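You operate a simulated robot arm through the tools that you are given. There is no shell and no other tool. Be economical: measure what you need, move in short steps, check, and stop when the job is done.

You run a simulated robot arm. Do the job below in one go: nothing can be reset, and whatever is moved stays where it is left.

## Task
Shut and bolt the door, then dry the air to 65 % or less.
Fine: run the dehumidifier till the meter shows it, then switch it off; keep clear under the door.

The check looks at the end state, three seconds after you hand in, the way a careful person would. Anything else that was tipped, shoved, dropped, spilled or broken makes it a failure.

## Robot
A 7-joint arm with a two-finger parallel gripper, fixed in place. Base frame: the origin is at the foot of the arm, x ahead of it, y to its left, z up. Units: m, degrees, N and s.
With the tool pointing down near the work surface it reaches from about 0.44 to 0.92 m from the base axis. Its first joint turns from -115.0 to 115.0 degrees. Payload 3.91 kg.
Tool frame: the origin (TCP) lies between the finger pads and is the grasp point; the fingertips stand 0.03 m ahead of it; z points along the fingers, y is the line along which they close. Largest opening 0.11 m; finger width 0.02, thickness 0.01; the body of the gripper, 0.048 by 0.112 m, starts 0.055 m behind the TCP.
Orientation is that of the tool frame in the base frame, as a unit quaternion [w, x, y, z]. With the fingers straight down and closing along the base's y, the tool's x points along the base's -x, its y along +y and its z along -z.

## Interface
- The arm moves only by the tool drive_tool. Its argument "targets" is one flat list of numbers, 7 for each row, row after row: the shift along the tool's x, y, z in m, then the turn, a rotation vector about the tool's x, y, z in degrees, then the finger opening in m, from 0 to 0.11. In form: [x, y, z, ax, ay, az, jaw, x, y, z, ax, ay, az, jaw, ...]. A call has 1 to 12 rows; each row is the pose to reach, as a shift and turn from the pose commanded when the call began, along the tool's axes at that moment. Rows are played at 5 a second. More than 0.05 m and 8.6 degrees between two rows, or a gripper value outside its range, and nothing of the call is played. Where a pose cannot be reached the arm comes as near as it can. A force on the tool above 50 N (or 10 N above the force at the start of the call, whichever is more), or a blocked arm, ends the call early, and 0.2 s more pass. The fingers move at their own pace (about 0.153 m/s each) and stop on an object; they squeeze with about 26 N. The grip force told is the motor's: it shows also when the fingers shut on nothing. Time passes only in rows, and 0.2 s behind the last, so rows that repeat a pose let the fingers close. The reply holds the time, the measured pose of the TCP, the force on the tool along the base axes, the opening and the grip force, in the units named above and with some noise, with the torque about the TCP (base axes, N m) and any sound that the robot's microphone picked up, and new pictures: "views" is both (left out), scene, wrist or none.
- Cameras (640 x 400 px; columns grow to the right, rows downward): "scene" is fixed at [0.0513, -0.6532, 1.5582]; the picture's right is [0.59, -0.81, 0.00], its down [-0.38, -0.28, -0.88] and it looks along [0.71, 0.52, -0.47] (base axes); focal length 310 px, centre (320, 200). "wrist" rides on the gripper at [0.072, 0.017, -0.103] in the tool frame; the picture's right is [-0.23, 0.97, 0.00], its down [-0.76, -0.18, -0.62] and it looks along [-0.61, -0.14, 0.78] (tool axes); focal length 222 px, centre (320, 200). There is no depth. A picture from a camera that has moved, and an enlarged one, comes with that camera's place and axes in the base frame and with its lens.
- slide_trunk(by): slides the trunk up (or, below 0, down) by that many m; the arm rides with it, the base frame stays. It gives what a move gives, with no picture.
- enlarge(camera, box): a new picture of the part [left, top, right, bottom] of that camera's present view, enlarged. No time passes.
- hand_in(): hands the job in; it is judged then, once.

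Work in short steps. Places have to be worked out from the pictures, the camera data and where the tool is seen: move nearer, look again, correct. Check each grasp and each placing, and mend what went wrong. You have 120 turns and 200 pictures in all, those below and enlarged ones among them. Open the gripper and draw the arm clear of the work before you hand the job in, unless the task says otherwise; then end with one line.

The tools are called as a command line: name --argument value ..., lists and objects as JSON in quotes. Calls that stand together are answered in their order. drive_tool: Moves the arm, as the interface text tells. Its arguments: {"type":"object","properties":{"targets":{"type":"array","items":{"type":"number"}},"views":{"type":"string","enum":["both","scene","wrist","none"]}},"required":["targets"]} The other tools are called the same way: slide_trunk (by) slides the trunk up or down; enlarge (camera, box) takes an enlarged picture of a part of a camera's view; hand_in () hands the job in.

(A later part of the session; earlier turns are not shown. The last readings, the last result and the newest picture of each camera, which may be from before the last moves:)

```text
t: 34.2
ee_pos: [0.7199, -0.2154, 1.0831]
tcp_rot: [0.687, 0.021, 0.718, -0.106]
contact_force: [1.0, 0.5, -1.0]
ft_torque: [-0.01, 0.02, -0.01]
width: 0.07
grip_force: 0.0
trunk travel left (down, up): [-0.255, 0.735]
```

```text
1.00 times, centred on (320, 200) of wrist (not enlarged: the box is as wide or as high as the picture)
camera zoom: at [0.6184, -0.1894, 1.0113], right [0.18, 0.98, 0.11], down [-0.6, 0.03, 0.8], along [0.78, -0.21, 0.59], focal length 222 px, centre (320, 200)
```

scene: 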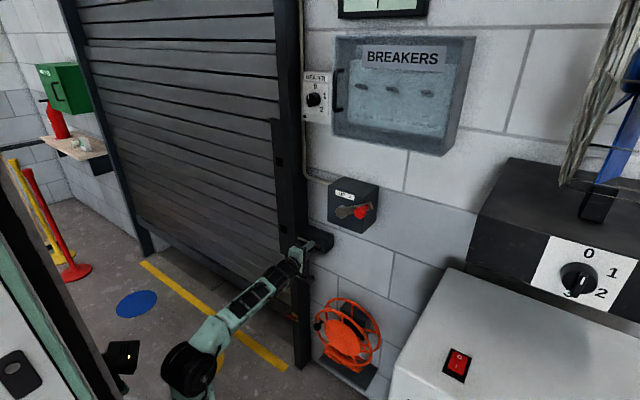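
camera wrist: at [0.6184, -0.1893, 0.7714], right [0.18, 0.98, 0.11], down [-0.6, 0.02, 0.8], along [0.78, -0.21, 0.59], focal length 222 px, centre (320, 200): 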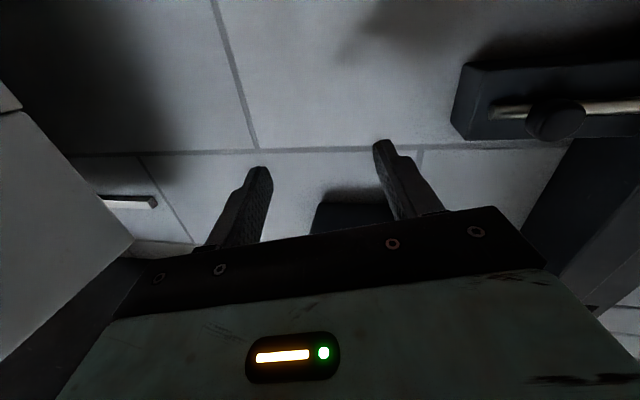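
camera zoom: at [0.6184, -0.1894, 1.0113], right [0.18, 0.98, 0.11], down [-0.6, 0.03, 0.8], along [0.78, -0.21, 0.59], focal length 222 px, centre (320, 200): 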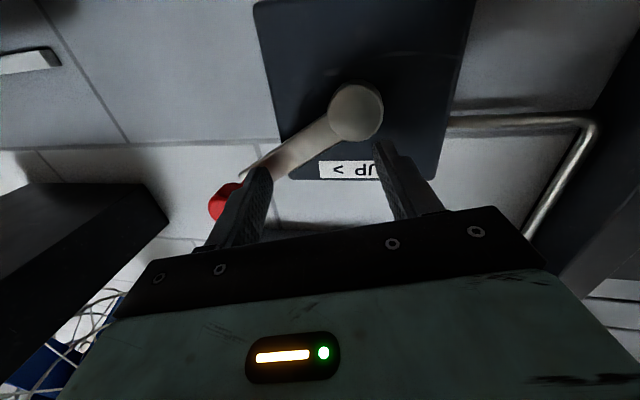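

The crank hub is near (0.784, -0.20, 1.057) and the knob near (0.742, -0.298, 1.108). I back off, straighten yaw and roll, and move in front of the knob.

drive_tool --targets '[0, 0, -0.045, 0, 0, 0, 0.07, -0.005, -0.04, -0.045, -5, 0, 3.5, 0.07, -0.0135, -0.07, -0.04, -10, 0, 7, 0.07, -0.0135, -0.09, -0.035, -10, 0, 7, 0.07, -0.0135, -0.09, -0.035, -10, 0, 7, 0.07]'

```text
t: 35.4
ee_pos: [0.6716, -0.2964, 1.11]
tcp_rot: [0.693, 0.003, 0.721, 0.001]
contact_force: [-0.4, -0.3, -0.1]
ft_torque: [0.01, -0.01, 0.0]
width: 0.0701
grip_force: 0.0
trunk travel left (down, up): [-0.255, 0.735]
camera wrist: at [0.5656, -0.2785, 1.0405], right [0.01, 0.97, 0.23], down [-0.59, -0.18, 0.79], along [0.81, -0.15, 0.57], focal length 222 px, centre (320, 200)
```

scene: 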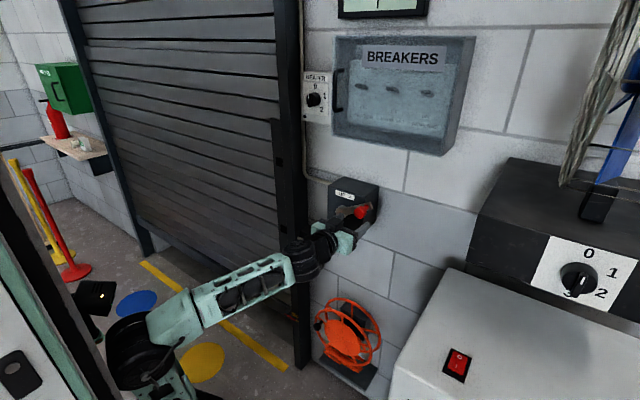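
wrist: 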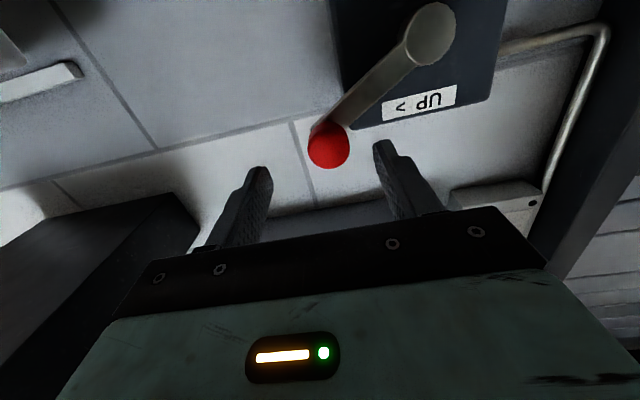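

The knob is centred between the fingers. I advance about 6 cm and close on it.

drive_tool --targets '[-0.002, 0.003, 0.03, 0, 0, 0, 0.07, -0.004, 0.004, 0.06, 0, 0, 0, 0.07, -0.004, 0.004, 0.06, 0, 0, 0, 0.04, -0.004, 0.004, 0.06, 0, 0, 0, 0.02, -0.004, 0.004, 0.06, 0, 0, 0, 0.02]' --views "wrist"

enlarge --camera "scene" --box '[310, 160, 410, 260]'

```text
t: 36.6
ee_pos: [0.7305, -0.293, 1.1094]
tcp_rot: [0.692, 0.003, 0.722, 0.001]
contact_force: [-2.0, 8.6, -1.9]
ft_torque: [0.12, -0.42, 0.27]
width: 0.0331
grip_force: 45.2
trunk travel left (down, up): [-0.255, 0.735]
camera wrist: at [0.6254, -0.2733, 1.0413], right [0.01, 0.97, 0.23], down [-0.59, -0.18, 0.79], along [0.81, -0.15, 0.57], focal length 222 px, centre (320, 200)
```

wrist: 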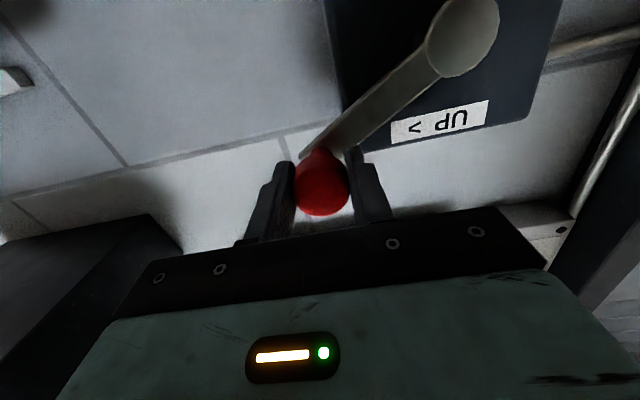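

```text
4.00 times, centred on (360, 210) of scene
camera zoom: at [0.0513, -0.6532, 1.5582], right [0.59, -0.81, 0.0], down [-0.38, -0.28, -0.88], along [0.71, 0.52, -0.47], focal length 1241 px, centre (160, 160)
```

zoom: 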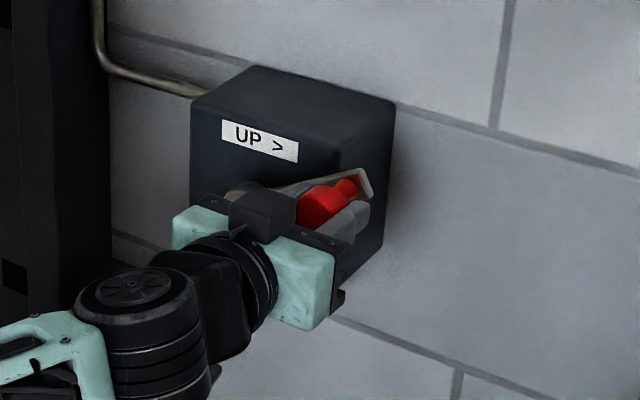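

The knob is held at 33 mm, about r = 0.107 and 151° around the hub. "UP" is clockwise, so I crank counter-clockwise, starting with 30° while watching forces.

drive_tool --targets '[-0.0151, 0.0102, 0, 0, 0, 0, 0.02, -0.0285, 0.0231, 0, 0, 0, 0, 0.02, -0.0394, 0.0381, 0, 0, 0, 0, 0.02, -0.0394, 0.0381, 0, 0, 0, 0, 0.02]'

```text
t: 37.6
ee_pos: [0.7304, -0.2571, 1.1527]
tcp_rot: [0.694, 0.006, 0.72, 0.0]
contact_force: [-1.9, -10.0, 14.6]
ft_torque: [-0.09, 0.14, -0.07]
width: 0.0332
grip_force: 45.1
trunk travel left (down, up): [-0.255, 0.735]
camera wrist: at [0.6264, -0.2383, 1.0832], right [0.02, 0.97, 0.23], down [-0.6, -0.18, 0.78], along [0.8, -0.15, 0.58], focal length 222 px, centre (320, 200)
```

scene: 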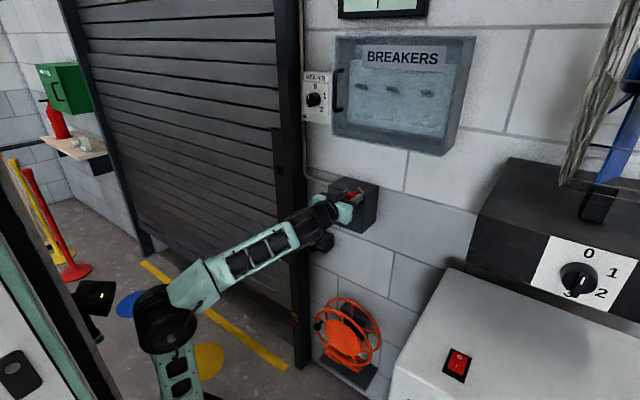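
wrist: 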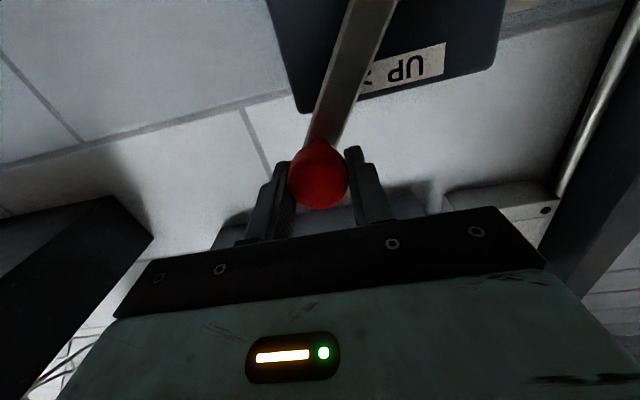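

It turns freely and the door plate moves down about 10 px per 30°, with roughly 70 px needed. I continue around the circle to 60°.

drive_tool --targets '[-0.0131, 0.0183, 0, 0, 0, 0, 0.02, -0.018, 0.0368, 0, 0, 0, 0, 0.02, -0.0197, 0.0559, 0, 0, 0, 0, 0.02, -0.018, 0.075, 0, 0, 0, 0, 0.02, -0.0131, 0.0935, 0, 0, 0, 0, 0.02, -0.005, 0.1109, 0, 0, 0, 0, 0.02, -0.005, 0.1109, 0, 0, 0, 0, 0.02]'

```text
t: 39.2
ee_pos: [0.7344, -0.1444, 1.1544]
tcp_rot: [0.691, 0.003, 0.723, 0.001]
contact_force: [4.1, -6.4, 0.0]
ft_torque: [-0.53, 0.08, -0.16]
width: 0.0334
grip_force: 45.0
trunk travel left (down, up): [-0.255, 0.735]
camera wrist: at [0.6286, -0.1256, 1.0849], right [0.02, 0.97, 0.23], down [-0.59, -0.18, 0.79], along [0.81, -0.15, 0.57], focal length 222 px, centre (320, 200)
```

scene: 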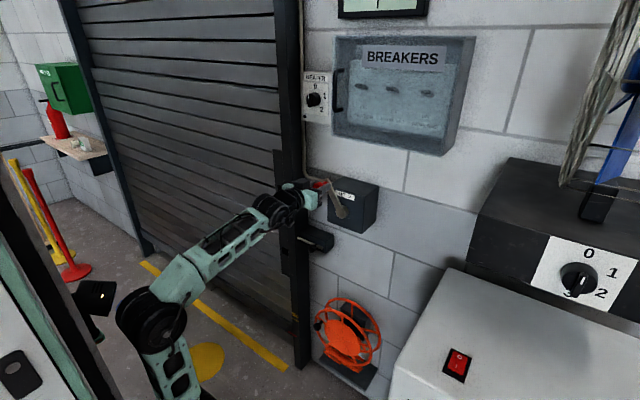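
wrist: 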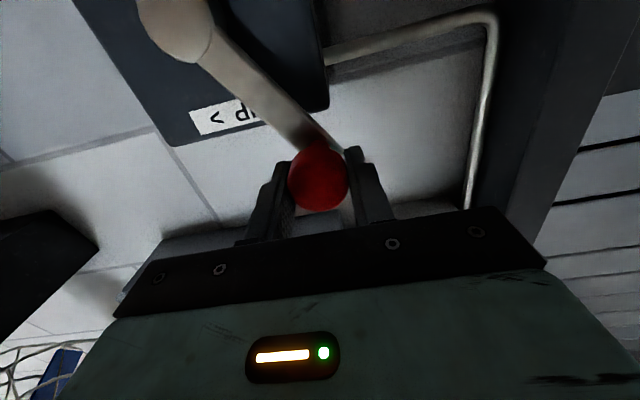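

The crank is tracking well at low force. I continue down to 0° and then check the door.

drive_tool --targets '[0.0136, 0.0186, 0, 0, 0, 0, 0.02, 0.0306, 0.034, 0, 0, 0, 0, 0.02, 0.0506, 0.0455, 0, 0, 0, 0, 0.02, 0.0724, 0.0526, 0, 0, 0, 0, 0.02, 0.0953, 0.055, 0, 0, 0, 0, 0.02, 0.0953, 0.055, 0, 0, 0, 0, 0.02]'

enlarge --camera "scene" --box '[230, 180, 350, 380]'

```text
t: 40.6
ee_pos: [0.7311, -0.0968, 1.0584]
tcp_rot: [0.69, 0.01, 0.724, -0.003]
contact_force: [5.6, -37.4, -0.3]
ft_torque: [-0.41, 0.23, -0.57]
width: 0.0321
grip_force: 44.8
trunk travel left (down, up): [-0.255, 0.735]
camera wrist: at [0.6255, -0.0766, 0.9899], right [0.03, 0.97, 0.24], down [-0.59, -0.18, 0.79], along [0.81, -0.16, 0.57], focal length 222 px, centre (320, 200)
```

scene: 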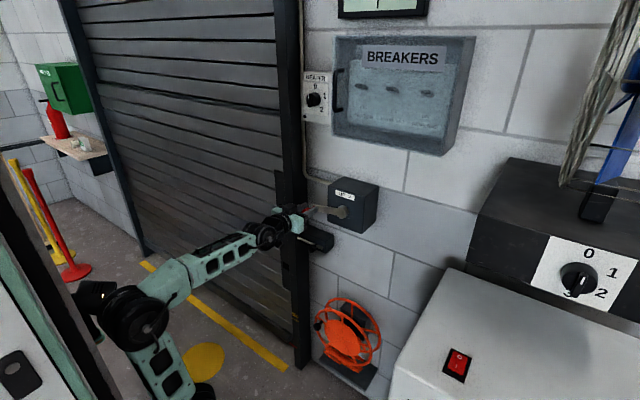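
wrist: 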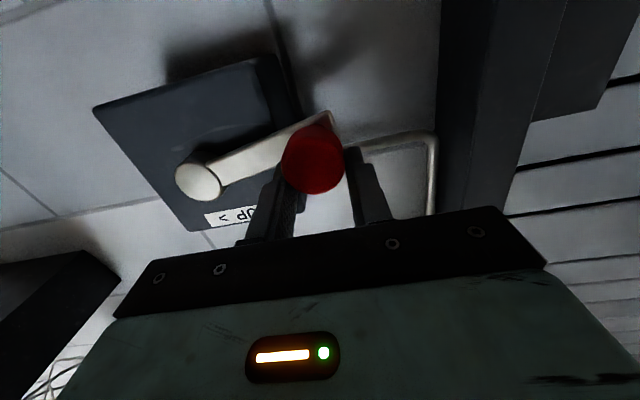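

```text
2.00 times, centred on (290, 280) of scene
camera zoom: at [0.0513, -0.6532, 1.5582], right [0.59, -0.81, 0.0], down [-0.38, -0.28, -0.88], along [0.71, 0.52, -0.47], focal length 620 px, centre (380, 40)
```

zoom: 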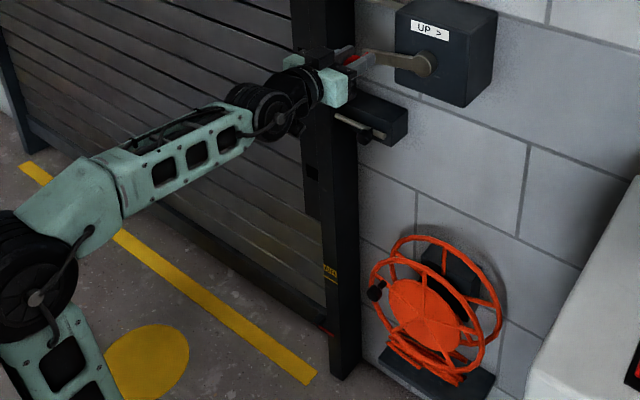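

The true circle looks centred near (-0.204, 1.0575) with r ≈ 0.1075. The door still has to go a little, so I continue on the corrected circle to -48°.

drive_tool --targets '[0.0234, -0.0098, 0, 0, 0, 0, 0.02, 0.0447, -0.0168, 0, 0, 0, 0, 0.02, 0.0642, -0.028, 0, 0, 0, 0, 0.02, 0.0809, -0.0431, 0, 0, 0, 0, 0.02, 0.0809, -0.0431, 0, 0, 0, 0, 0.02]'

enlarge --camera "scene" --box '[230, 180, 350, 380]'

```text
t: 41.8
ee_pos: [0.7271, -0.1298, 0.9789]
tcp_rot: [0.692, 0.004, 0.722, 0.0]
contact_force: [0.2, -0.3, 0.4]
ft_torque: [0.01, -0.02, 0.01]
width: 0.0202
grip_force: 0.1
trunk travel left (down, up): [-0.255, 0.735]
camera wrist: at [0.6215, -0.1128, 0.9099], right [0.02, 0.97, 0.23], down [-0.59, -0.18, 0.79], along [0.81, -0.15, 0.57], focal length 222 px, centre (320, 200)
```

scene: 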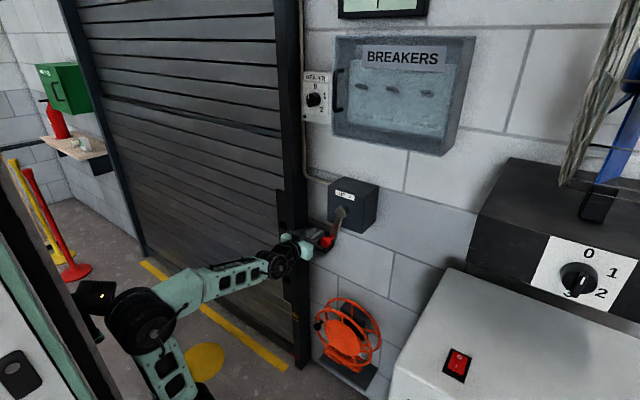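
wrist: 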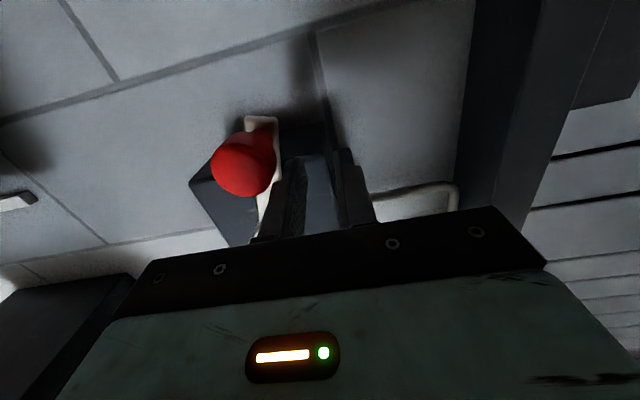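

```text
2.00 times, centred on (290, 280) of scene
camera zoom: at [0.0513, -0.6532, 1.5582], right [0.59, -0.81, 0.0], down [-0.38, -0.28, -0.88], along [0.71, 0.52, -0.47], focal length 620 px, centre (380, 40)
```

zoom: 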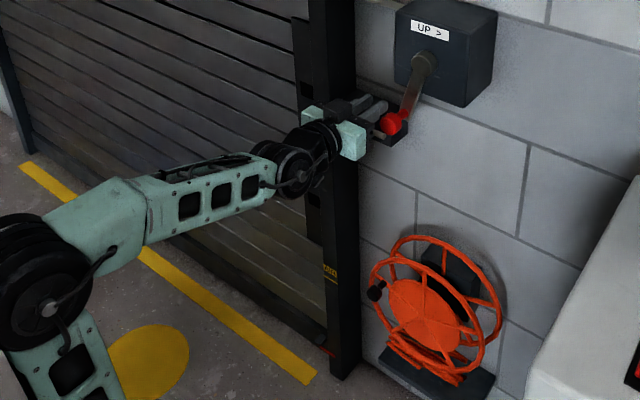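

The grip slipped near the bottom; the knob now hangs at about (0.74, -0.174, 0.958), with the crank at about -73°. I back off and check the plate against the bolt height.

drive_tool --targets '[0, 0, -0.03, 0, 0, 0, 0.03, 0, 0, -0.05, 0, 0, 0, 0.07, 0.018, -0.03, -0.05, 0, 0, 0, 0.07, 0.018, -0.042, -0.05, 0, 0, 0, 0.07, 0.018, -0.042, -0.05, 0, 0, 0, 0.07]'

enlarge --camera "scene" --box '[260, 170, 360, 270]'

enlarge --camera "scene" --box '[200, 290, 320, 370]'

```text
t: 43.0
ee_pos: [0.6759, -0.1729, 0.9641]
tcp_rot: [0.692, 0.004, 0.722, 0.0]
contact_force: [0.3, 0.0, -0.6]
ft_torque: [-0.01, 0.02, -0.01]
width: 0.0701
grip_force: 0.1
out of reach, approached as far as the arm can: row 2
trunk travel left (down, up): [-0.255, 0.735]
camera wrist: at [0.57, -0.1547, 0.8943], right [0.02, 0.97, 0.23], down [-0.59, -0.18, 0.79], along [0.81, -0.15, 0.57], focal length 222 px, centre (320, 200)
```

scene: 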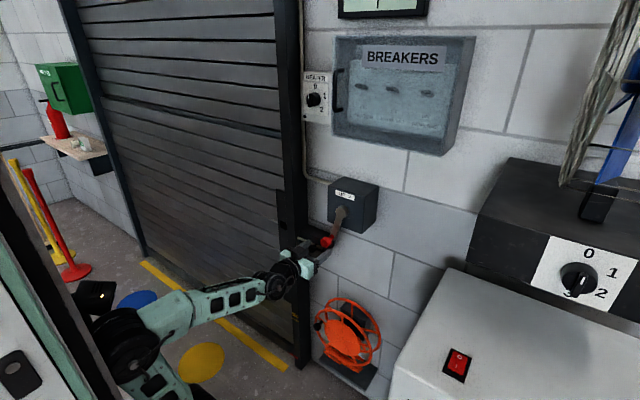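
wrist: 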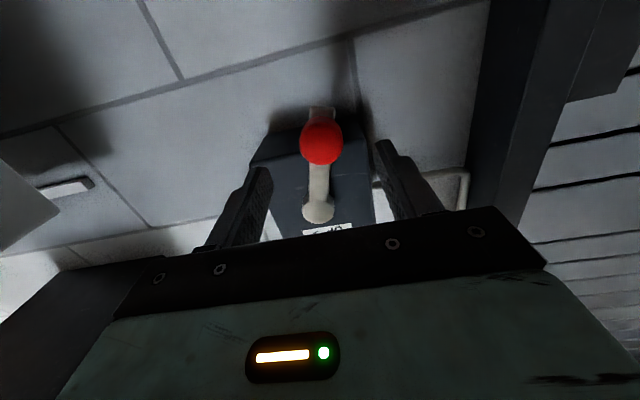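

```text
4.00 times, centred on (310, 220) of scene
camera zoom: at [0.0513, -0.6532, 1.5582], right [0.59, -0.81, 0.0], down [-0.38, -0.28, -0.88], along [0.71, 0.52, -0.47], focal length 1241 px, centre (360, 120)
```

zoom: 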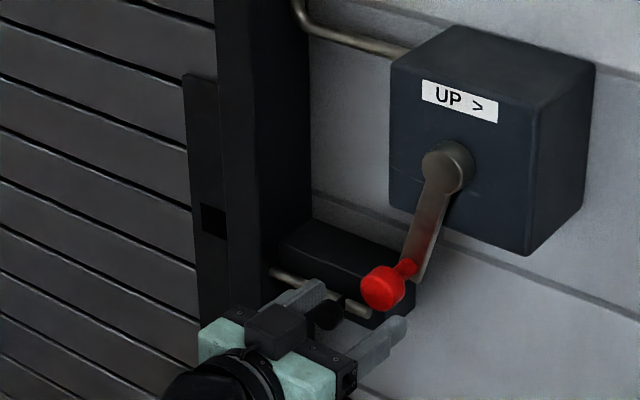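

```text
5.00 times, centred on (260, 330) of scene
camera zoom: at [0.0513, -0.6532, 1.5582], right [0.59, -0.81, 0.0], down [-0.38, -0.28, -0.88], along [0.71, 0.52, -0.47], focal length 1551 px, centre (620, -450)
```

zoom: 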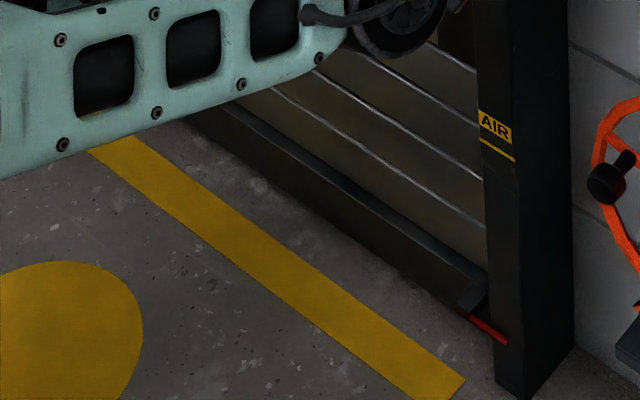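

The door edge is nearly on the floor and the upper hole sits about 4–5 px above bolt height, so roughly 15–20° more of cranking. I re-grip the knob.

drive_tool --targets '[0.002, 0, 0.03, 0, 0, 0, 0.07, 0.002, 0.001, 0.06, 0, 0, 0, 0.07, 0.002, 0.001, 0.062, 0, 0, 0, 0.04, 0.002, 0.001, 0.062, 0, 0, 0, 0.01, 0.002, 0.001, 0.062, 0, 0, 0, 0.01]' --views "wrist"

```text
t: 44.2
ee_pos: [0.7369, -0.1719, 0.9585]
tcp_rot: [0.692, 0.004, 0.722, 0.0]
contact_force: [-2.9, 2.7, -3.8]
ft_torque: [-0.03, -0.51, 0.07]
width: 0.0335
grip_force: 45.0
trunk travel left (down, up): [-0.255, 0.735]
camera wrist: at [0.632, -0.1539, 0.8891], right [0.02, 0.97, 0.23], down [-0.59, -0.18, 0.79], along [0.81, -0.15, 0.57], focal length 222 px, centre (320, 200)
```

wrist: 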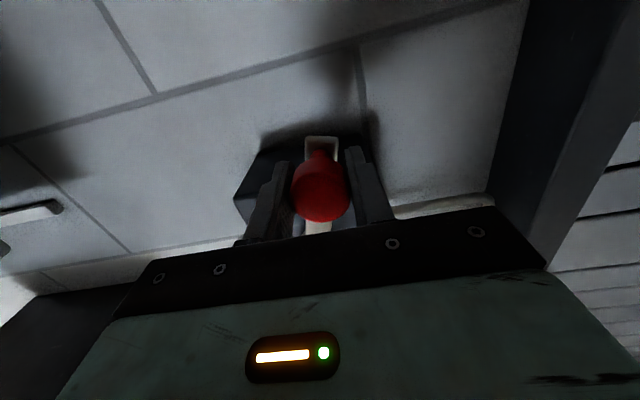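

Gripped. I crank another 18° to -90° and check.

drive_tool --targets '[0.0037, -0.0157, 0, 0, 0, 0, 0.01, 0.005, -0.032, 0, 0, 0, 0, 0.01, 0.005, -0.032, 0, 0, 0, 0, 0.01]' --views "wrist"

enlarge --camera "scene" --box '[260, 170, 360, 270]'

enlarge --camera "scene" --box '[200, 290, 320, 370]'

```text
t: 45.0
ee_pos: [0.738, -0.1998, 0.9538]
tcp_rot: [0.692, 0.001, 0.722, 0.002]
contact_force: [3.6, 23.6, -5.2]
ft_torque: [-0.03, 0.16, 0.48]
width: 0.0336
grip_force: 44.7
trunk travel left (down, up): [-0.255, 0.735]
camera wrist: at [0.6315, -0.1829, 0.8842], right [0.01, 0.97, 0.23], down [-0.59, -0.18, 0.79], along [0.81, -0.14, 0.57], focal length 222 px, centre (320, 200)
```

wrist: 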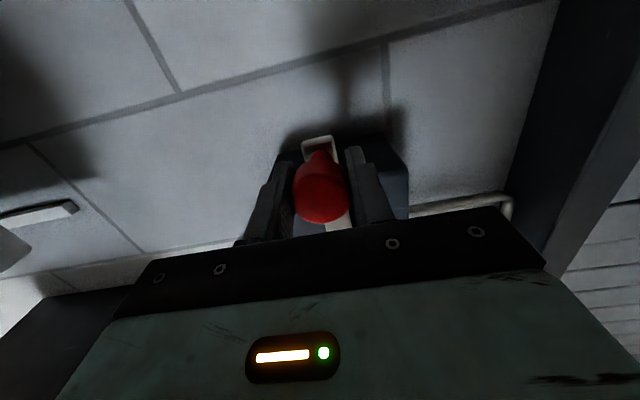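

```text
4.00 times, centred on (310, 220) of scene
camera zoom: at [0.0513, -0.6532, 1.5582], right [0.59, -0.81, 0.0], down [-0.38, -0.28, -0.88], along [0.71, 0.52, -0.47], focal length 1241 px, centre (360, 120)
```

zoom: 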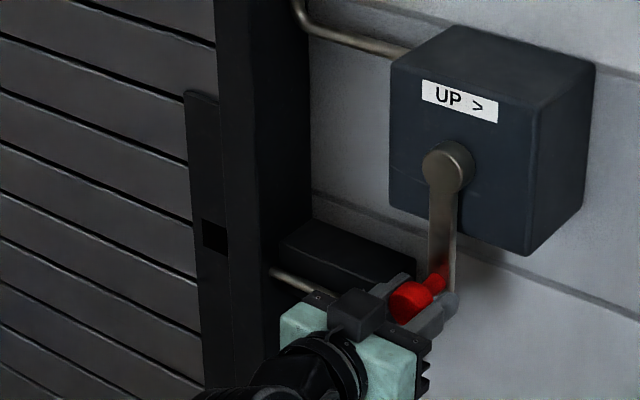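

```text
5.00 times, centred on (260, 330) of scene
camera zoom: at [0.0513, -0.6532, 1.5582], right [0.59, -0.81, 0.0], down [-0.38, -0.28, -0.88], along [0.71, 0.52, -0.47], focal length 1551 px, centre (620, -450)
```

zoom: 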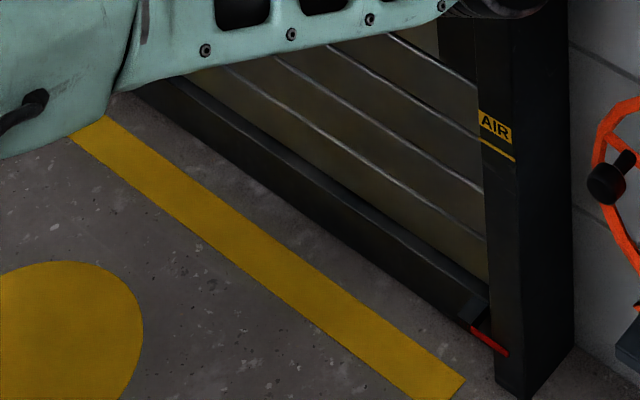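

The hole now sits at bolt height and a +23 N reaction has appeared, probably the door on the floor. I nudge a bit further to confirm the end stop.

drive_tool --targets '[0.0, -0.006, 0, 0, 0, 0, 0.01, 0.0, -0.012, 0, 0, 0, 0, 0.01]' --views "none"

enlarge --camera "scene" --box '[260, 170, 360, 270]'

enlarge --camera "scene" --box '[240, 310, 320, 370]'

```text
t: 45.5
ee_pos: [0.738, -0.2001, 0.9529]
tcp_rot: [0.692, -0.005, 0.722, 0.006]
contact_force: [-3.9, 13.8, 0.0]
ft_torque: [0.13, 0.1, -0.06]
width: 0.0339
grip_force: 44.7
trunk travel left (down, up): [-0.255, 0.735]
stopped in row 2: the force on the tool passed its limit at 53 N (the readings are from after the stop); the commanded pose is now the measured one
```

```text
4.00 times, centred on (310, 220) of scene
camera zoom: at [0.0513, -0.6532, 1.5582], right [0.59, -0.81, 0.0], down [-0.38, -0.28, -0.88], along [0.71, 0.52, -0.47], focal length 1241 px, centre (360, 120)
```

zoom: 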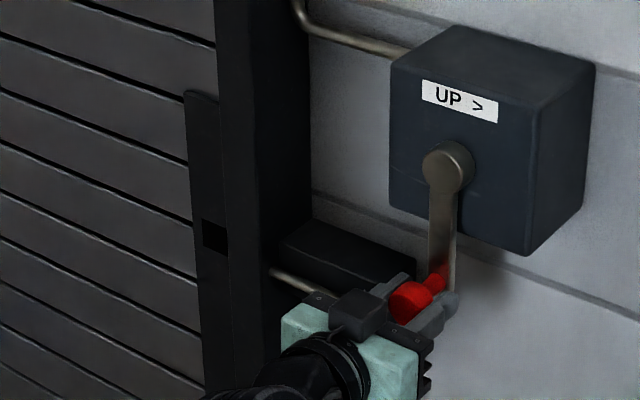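

```text
6.67 times, centred on (280, 340) of scene
camera zoom: at [0.0513, -0.6532, 1.5582], right [0.59, -0.81, 0.0], down [-0.38, -0.28, -0.88], along [0.71, 0.52, -0.47], focal length 2068 px, centre (587, -733)
```

zoom: 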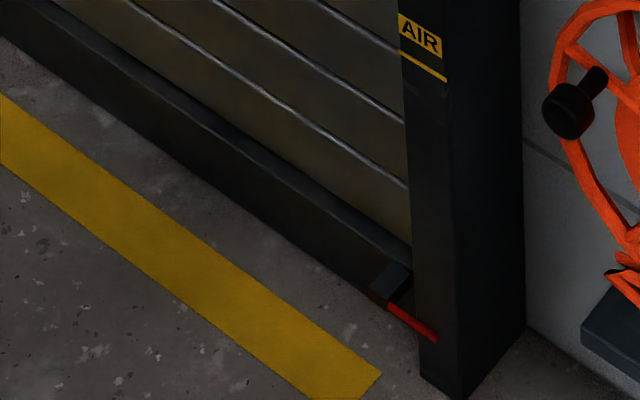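

The door is on its stop. I release, back away, lower the trunk and bring the tool up to bolt height with the fingers closed, to push the bolt's knob from its -y side.

drive_tool --targets '[0, 0, 0, 0, 0, 0, 0.07, 0, 0, 0, 0, 0, 0, 0.07, 0, 0, -0.03, 0, 0, 0, 0.07, 0, 0, -0.065, 0, 0, 0, 0.07, 0, 0, -0.065, 0, 0, 0, 0.07]' --views "none"

slide_trunk --by -0.2

drive_tool --targets '[-0.03, 0.02, 0.01, 0, 0, 0, 0, -0.06, 0.04, 0.02, 0, 0, 0, 0, -0.085, 0.07, 0.025, 0, 0, 0, 0, -0.085, 0.09, 0.03, 0, 0, 0, 0, -0.085, 0.09, 0.03, 0, 0, 0, 0]'

```text
t: 46.7
ee_pos: [0.6725, -0.2024, 0.956]
tcp_rot: [0.692, -0.003, 0.722, 0.005]
contact_force: [0.7, -0.3, 0.2]
ft_torque: [0.01, -0.03, 0.01]
width: 0.0703
grip_force: 0.1
trunk travel left (down, up): [-0.255, 0.735]
```

```text
t: 48.9
ee_pos: [0.6727, -0.2032, 0.7549]
tcp_rot: [0.691, -0.004, 0.723, 0.005]
contact_force: [-0.1, -0.6, 0.3]
ft_torque: [-0.01, 0.0, -0.01]
width: 0.0701
grip_force: 0.0
trunk travel left (down, up): [-0.055, 0.935]
```

```text
t: 50.1
ee_pos: [0.7049, -0.1131, 0.8399]
tcp_rot: [0.692, -0.003, 0.722, 0.005]
contact_force: [-0.7, 0.4, 1.1]
ft_torque: [-0.02, 0.03, -0.01]
width: 0.0002
grip_force: 25.7
trunk travel left (down, up): [-0.055, 0.935]
camera wrist: at [0.5992, -0.0968, 0.7699], right [0.0, 0.97, 0.23], down [-0.59, -0.19, 0.79], along [0.81, -0.13, 0.57], focal length 222 px, centre (320, 200)
```

scene: 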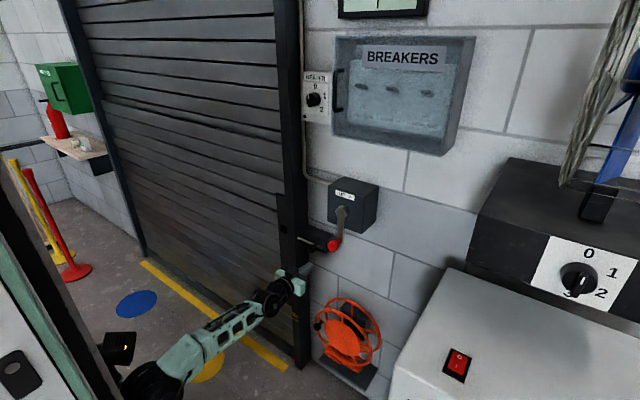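
wrist: 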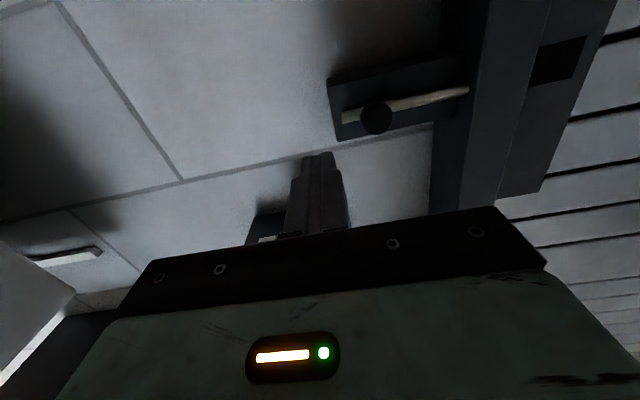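

The knob is at about (0.80, -0.060, 0.836) and my closed fingers are at y = -0.113. I go forward and then push in +y.

drive_tool --targets '[-0.002, 0, 0.04, 0, 0, 0, 0, -0.003, 0, 0.08, 0, 0, 0, 0, -0.003, 0.015, 0.08, 0, 0, 0, 0, -0.003, 0.03, 0.08, 0, 0, 0, 0, -0.003, 0.045, 0.08, 0, 0, 0, 0, -0.003, 0.06, 0.08, 0, 0, 0, 0, -0.003, 0.066, 0.08, 0, 0, 0, 0]'

enlarge --camera "scene" --box '[260, 190, 360, 290]'

```text
t: 51.7
ee_pos: [0.7847, -0.0463, 0.8393]
tcp_rot: [0.691, -0.002, 0.723, 0.004]
contact_force: [-0.1, -1.6, 1.6]
ft_torque: [0.02, -0.03, -0.03]
width: 0.0
grip_force: 25.9
trunk travel left (down, up): [-0.055, 0.935]
camera wrist: at [0.6778, -0.0307, 0.7704], right [0.0, 0.97, 0.23], down [-0.59, -0.19, 0.79], along [0.81, -0.13, 0.57], focal length 222 px, centre (320, 200)
```

scene: 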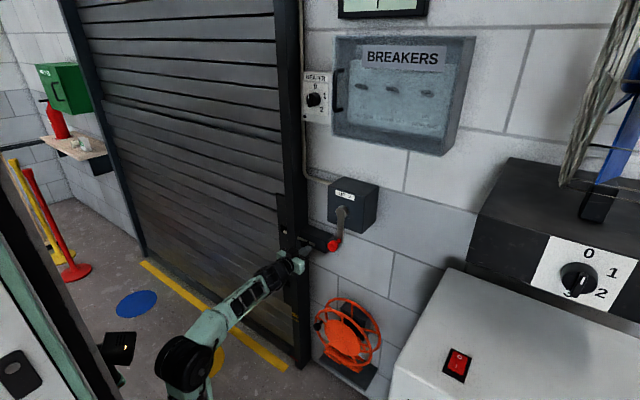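
wrist: 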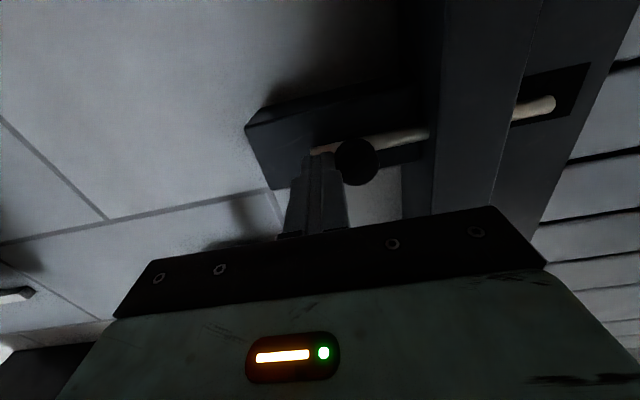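

```text
4.00 times, centred on (310, 240) of scene
camera zoom: at [0.0513, -0.6532, 1.5582], right [0.59, -0.81, 0.0], down [-0.38, -0.28, -0.88], along [0.71, 0.52, -0.47], focal length 1241 px, centre (360, 40)
```

zoom: 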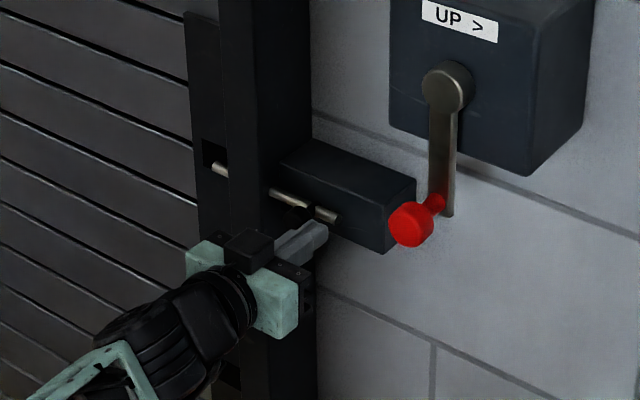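

The bolt is through the upper hole. I push a bit more to seat it fully at its stop.

drive_tool --targets '[0, 0.005, 0, 0, 0, 0, 0, 0, 0.01, 0, 0, 0, 0, 0, 0, 0.014, 0, 0, 0, 0, 0]' --views "wrist"

enlarge --camera "wrist" --box '[240, 40, 600, 220]'

```text
t: 52.5
ee_pos: [0.7842, -0.041, 0.8401]
tcp_rot: [0.692, 0.003, 0.722, 0.0]
contact_force: [-14.8, -37.3, -1.4]
ft_torque: [0.02, 0.06, -0.93]
width: 0.0001
grip_force: 26.4
trunk travel left (down, up): [-0.055, 0.935]
camera wrist: at [0.6784, -0.0243, 0.7702], right [0.01, 0.97, 0.23], down [-0.59, -0.18, 0.79], along [0.81, -0.15, 0.57], focal length 222 px, centre (320, 200)
```

wrist: 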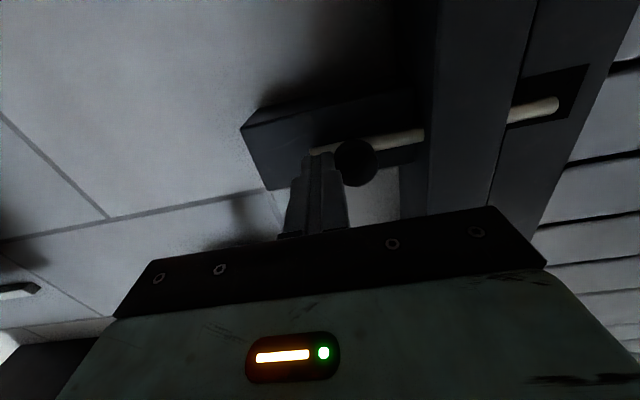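

```text
1.78 times, centred on (420, 130) of wrist
camera zoom: at [0.6784, -0.0243, 0.7702], right [0.01, 0.97, 0.23], down [-0.59, -0.18, 0.79], along [0.81, -0.15, 0.57], focal length 395 px, centre (142, 324)
```

zoom: 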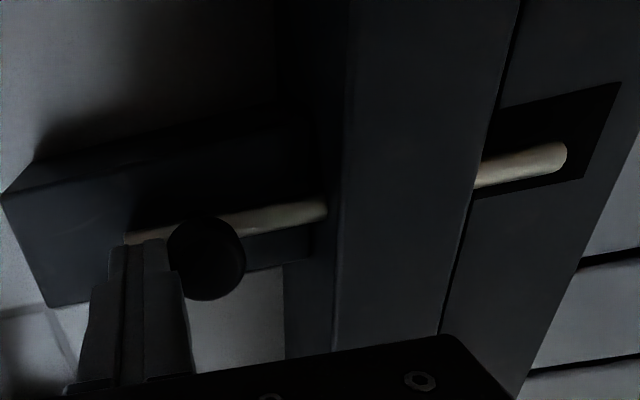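

The door is shut and the bolt seated against its stop. Next is the machine: I back off, close nothing else, and raise the trunk before turning the tool down. I estimate the rocker at about (0.505, -0.646, 1.0), with "I" on the side toward the robot.

drive_tool --targets '[0, -0.004, 0, 0, 0, 0, 0, 0, -0.01, -0.03, 0, 0, 0, 0, 0, -0.02, -0.06, 0, 0, 0, 0, 0, -0.03, -0.085, 0, 0, 0, 0, 0, -0.03, -0.085, 0, 0, 0, 0]' --views "none"

slide_trunk --by 0.4

enlarge --camera "wrist" --box '[0, 0, 640, 400]'

enlarge --camera "scene" --box '[250, 170, 370, 370]'

```text
t: 53.7
ee_pos: [0.6998, -0.063, 0.8435]
tcp_rot: [0.692, -0.003, 0.722, 0.005]
contact_force: [0.9, 0.1, -0.2]
ft_torque: [0.02, 0.02, 0.01]
width: 0.0
grip_force: 26.1
trunk travel left (down, up): [-0.055, 0.935]
```

```text
t: 57.5
ee_pos: [0.7005, -0.0634, 1.2438]
tcp_rot: [0.692, -0.003, 0.722, 0.005]
contact_force: [-0.2, 0.7, -0.3]
ft_torque: [0.05, 0.02, 0.01]
width: 0.0
grip_force: 26.0
trunk travel left (down, up): [-0.455, 0.535]
```

```text
1.00 times, centred on (320, 200) of wrist (not enlarged: the box is as wide or as high as the picture)
camera zoom: at [0.5943, -0.0478, 1.1746], right [0.0, 0.97, 0.23], down [-0.59, -0.19, 0.79], along [0.81, -0.13, 0.57], focal length 222 px, centre (320, 200)
```

zoom: 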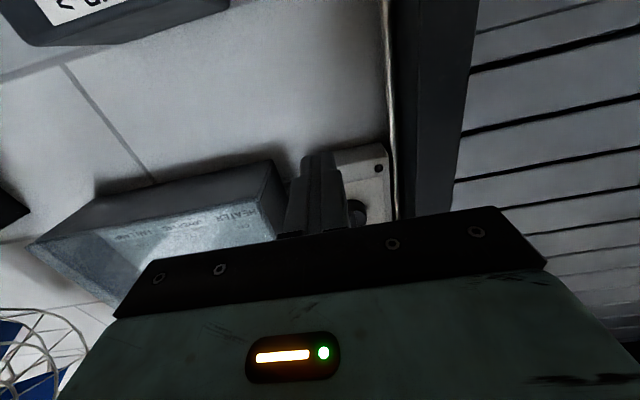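

```text
2.00 times, centred on (310, 270) of scene
camera zoom: at [0.0513, -0.6532, 1.5582], right [0.59, -0.81, 0.0], down [-0.38, -0.28, -0.88], along [0.71, 0.52, -0.47], focal length 620 px, centre (340, 60)
```

zoom: 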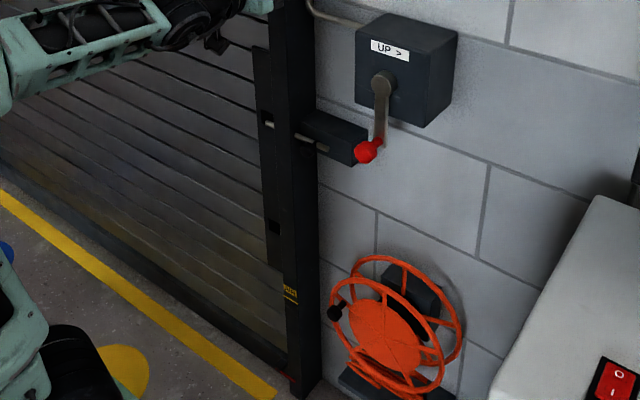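

Bolted and shut is confirmed. Now I pitch the tool to point down while drawing back a little.

drive_tool --targets '[0, 0, -0.01, 0, 8, 0, 0, 0, 0, -0.02, 0, 16, 0, 0, 0, 0, -0.03, 0, 24, 0, 0, 0, 0, -0.04, 0, 32, 0, 0, 0, 0, -0.05, 0, 40, 0, 0, 0, 0, -0.06, 0, 48, 0, 0, 0, 0, -0.06, 0, 56, 0, 0, 0, 0, -0.06, 0, 64, 0, 0, 0, 0, -0.06, 0, 72, 0, 0, 0, 0, -0.06, 0, 80, 0, 0, 0, 0, -0.06, 0, 88, 0, 0]' --views "none"

drive_tool --targets '[0, -0.05, 0, 0, 0, 0, 0, 0, -0.1, 0, 0, 0, 0, 0, 0, -0.15, 0, 0, 0, 0, 0, 0, -0.2, 0, 0, 0, 0, 0, 0, -0.25, 0, 0, 0, 0, 0, 0, -0.3, 0, 0, 0, 0, 0, 0, -0.35, 0, 0, 0, 0, 0]'

```text
t: 59.9
ee_pos: [0.6027, -0.0757, 1.2256]
tcp_rot: [0.003, -0.007, 1.0, 0.001]
contact_force: [0.2, 1.0, 0.2]
ft_torque: [0.01, 0.05, -0.01]
width: 0.0
grip_force: 25.9
out of reach, approached as far as the arm can: row 1, 11
trunk travel left (down, up): [-0.455, 0.535]
```

```text
t: 61.5
ee_pos: [0.5855, -0.3724, 1.2013]
tcp_rot: [-0.004, -0.006, 1.0, 0.001]
contact_force: [0.4, -0.4, -0.1]
ft_torque: [0.04, -0.03, 0.02]
width: 0.0
grip_force: 25.9
out of reach, approached as far as the arm can: row 2, 3, 4, 5, 6, 7
trunk travel left (down, up): [-0.455, 0.535]
camera wrist: at [0.5137, -0.3571, 1.3041], right [0.21, 0.98, 0.0], down [0.77, -0.17, 0.62], along [0.6, -0.13, -0.79], focal length 222 px, centre (320, 200)
```

scene: 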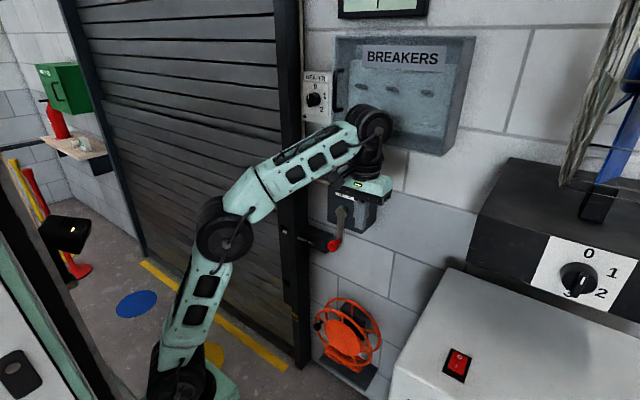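
wrist: 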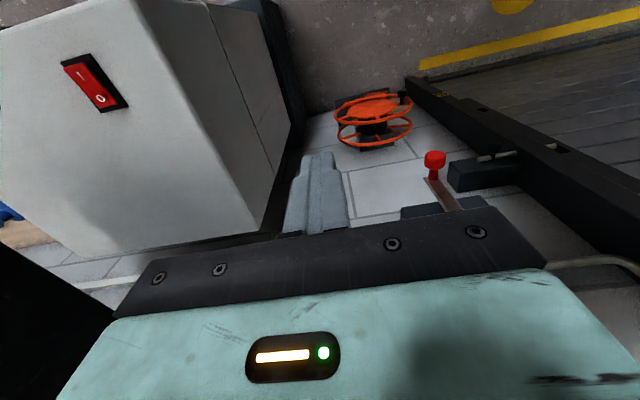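

The rocker is confirmed near (0.508, -0.646, 1.0), with "I" nearer the robot. I approach it in steps, a bit lower so the arm is back in range.

drive_tool --targets '[0.02, -0.03, 0.03, 0, 0, 0, 0, 0.04, -0.06, 0.05, 0, 0, 0, 0, 0.06, -0.1, 0.05, 0, 0, 0, 0, 0.075, -0.13, 0.05, 0, 0, 0, 0, 0.075, -0.17, 0.05, 0, 0, 0, 0, 0.075, -0.2, 0.05, 0, 0, 0, 0]'

```text
t: 62.9
ee_pos: [0.514, -0.5639, 1.1506]
tcp_rot: [-0.004, -0.006, 1.0, 0.0]
contact_force: [-0.2, -0.3, 0.6]
ft_torque: [0.04, 0.0, -0.03]
width: 0.0
grip_force: 25.9
out of reach, approached as far as the arm can: row 6
trunk travel left (down, up): [-0.455, 0.535]
camera wrist: at [0.4422, -0.5473, 1.2527], right [0.22, 0.98, 0.0], down [0.77, -0.17, 0.62], along [0.6, -0.13, -0.79], focal length 222 px, centre (320, 200)
```

scene: 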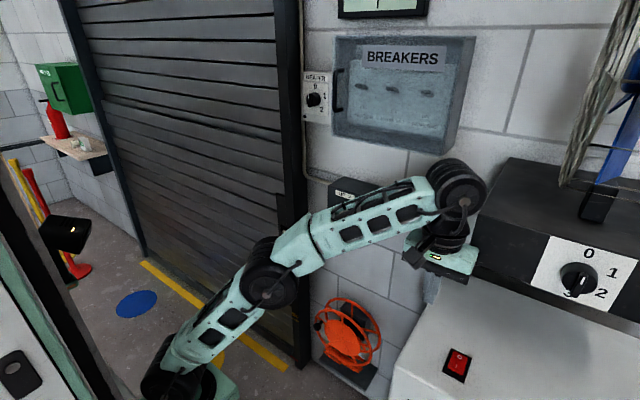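
wrist: 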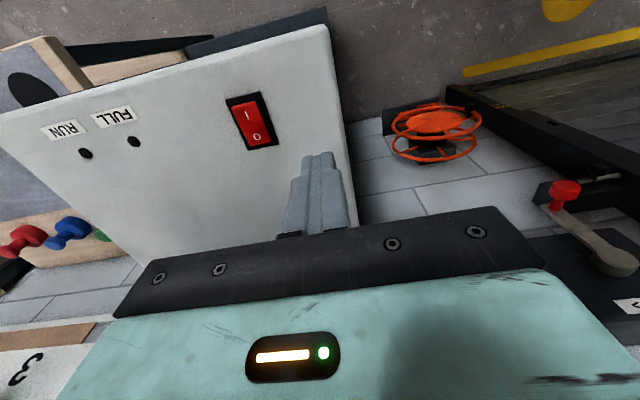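

The panel also carries RUN and FULL lamps, both dark, so this is the dehumidifier. I enlarge the panel before pressing.

enlarge --camera "wrist" --box '[0, 20, 340, 280]'

drive_tool --targets '[0.01, -0.02, 0.03, 0, 0, 0, 0, 0.022, -0.05, 0.06, 0, 0, 0, 0, 0.022, -0.077, 0.085, 0, 0, 0, 0, 0.022, -0.077, 0.085, 0, 0, 0, 0]'

```text
1.54 times, centred on (170, 150) of wrist
camera zoom: at [0.4422, -0.5473, 1.2527], right [0.22, 0.98, 0.0], down [0.77, -0.17, 0.62], along [0.6, -0.13, -0.79], focal length 342 px, centre (551, 277)
```

zoom: 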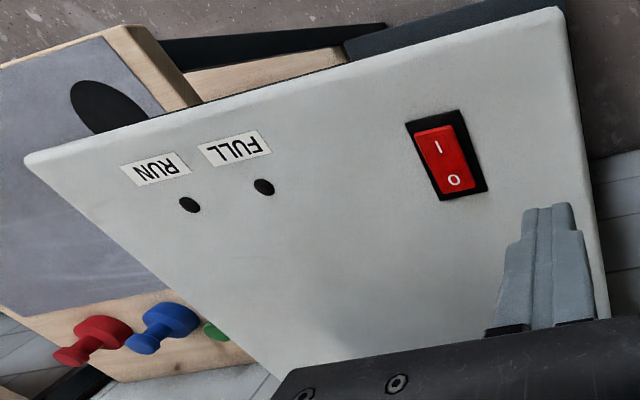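

```text
t: 63.9
ee_pos: [0.4907, -0.6418, 1.0639]
tcp_rot: [-0.005, -0.007, 1.0, 0.001]
contact_force: [0.6, 0.4, 0.4]
ft_torque: [-0.03, 0.0, -0.05]
width: 0.0001
grip_force: 26.1
trunk travel left (down, up): [-0.455, 0.535]
camera wrist: at [0.4188, -0.6255, 1.1675], right [0.22, 0.98, 0.0], down [0.77, -0.17, 0.62], along [0.6, -0.13, -0.79], focal length 222 px, centre (320, 200)
```

scene: 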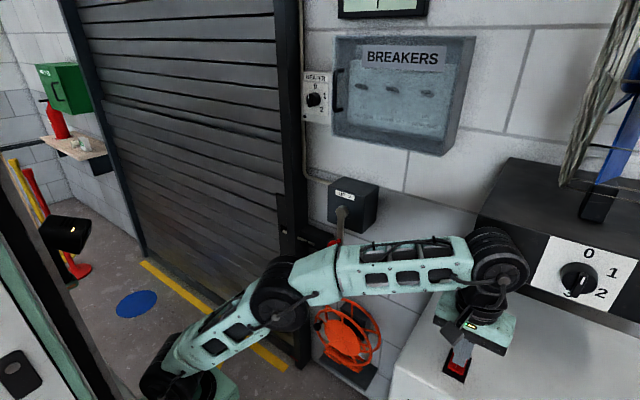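
wrist: 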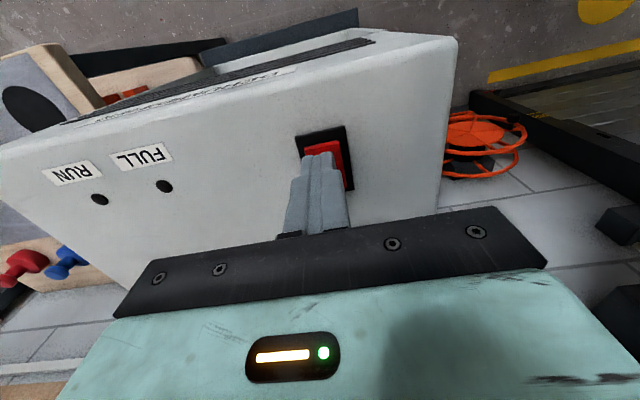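

The fingertip is over the "I" half. I press down in small rows; the force limit protects the machine.

drive_tool --targets '[-0.002, 0, 0.01, 0, 0, 0, 0, -0.002, 0, 0.018, 0, 0, 0, 0, -0.002, 0, 0.024, 0, 0, 0, 0, -0.002, 0, 0.028, 0, 0, 0, 0]' --views "wrist"

```text
t: 64.9
ee_pos: [0.4926, -0.6414, 1.0393]
tcp_rot: [-0.003, -0.005, 1.0, -0.001]
contact_force: [-1.5, -1.5, 13.6]
ft_torque: [0.02, -0.1, -0.19]
width: 0.0
grip_force: 25.7
trunk travel left (down, up): [-0.455, 0.535]
heard: click
camera wrist: at [0.4213, -0.6243, 1.1418], right [0.22, 0.98, 0.0], down [0.77, -0.17, 0.62], along [0.6, -0.14, -0.79], focal length 222 px, centre (320, 200)
```

wrist: 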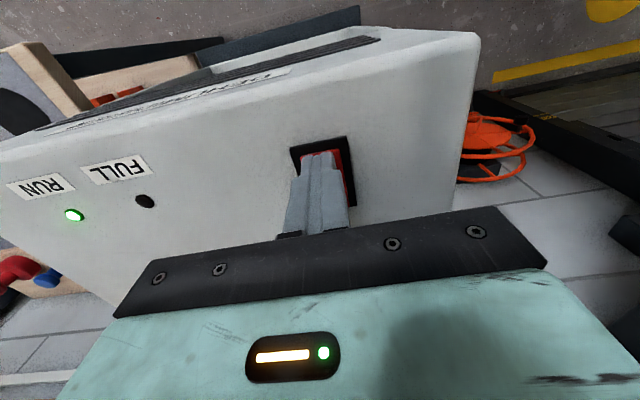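

The click was heard and RUN glows green with FULL dark. I lift the finger off and read the meter.

drive_tool --targets '[0, 0, -0.03, 0, 0, 0, 0, 0, 0, -0.06, 0, 0, 0, 0, 0, 0, -0.06, 0, 0, 0, 0, 0, 0, -0.06, 0, 0, 0, 0, 0, 0, -0.06, 0, 0, 0, 0, 0, 0, -0.06, 0, 0, 0, 0, 0, 0, -0.06, 0, 0, 0, 0, 0, 0, -0.06, 0, 0, 0, 0, 0, 0, -0.06, 0, 0, 0, 0, 0, 0, -0.06, 0, 0, 0, 0, 0, 0, -0.06, 0, 0, 0, 0, 0, 0, -0.06, 0, 0, 0, 0]' --views "wrist"

enlarge --camera "scene" --box '[330, 0, 440, 25]'

```text
t: 67.5
ee_pos: [0.4912, -0.6389, 1.096]
tcp_rot: [-0.004, -0.006, 1.0, 0.001]
contact_force: [0.4, 0.4, 0.0]
ft_torque: [0.01, 0.0, 0.0]
width: 0.0
grip_force: 26.1
trunk travel left (down, up): [-0.455, 0.535]
camera wrist: at [0.421, -0.6231, 1.1984], right [0.22, 0.98, 0.0], down [0.77, -0.17, 0.62], along [0.6, -0.13, -0.79], focal length 222 px, centre (320, 200)
```

wrist: 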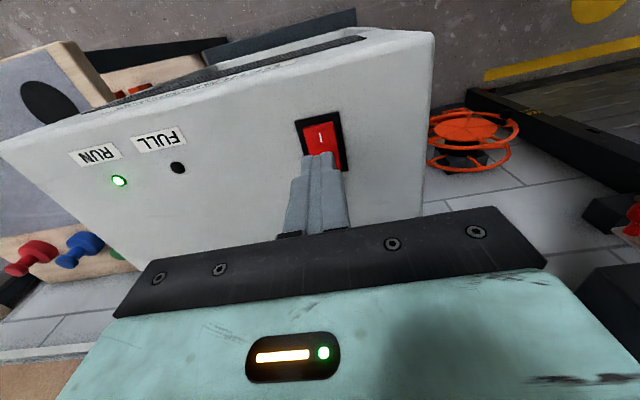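

```text
5.82 times, centred on (385, 12) of scene
camera zoom: at [0.0513, -0.6532, 1.5582], right [0.59, -0.81, 0.0], down [-0.38, -0.28, -0.88], along [0.71, 0.52, -0.47], focal length 1805 px, centre (-58, 1291)
```

zoom: 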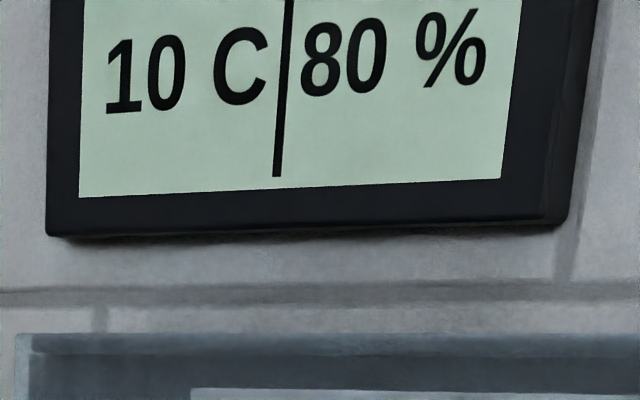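

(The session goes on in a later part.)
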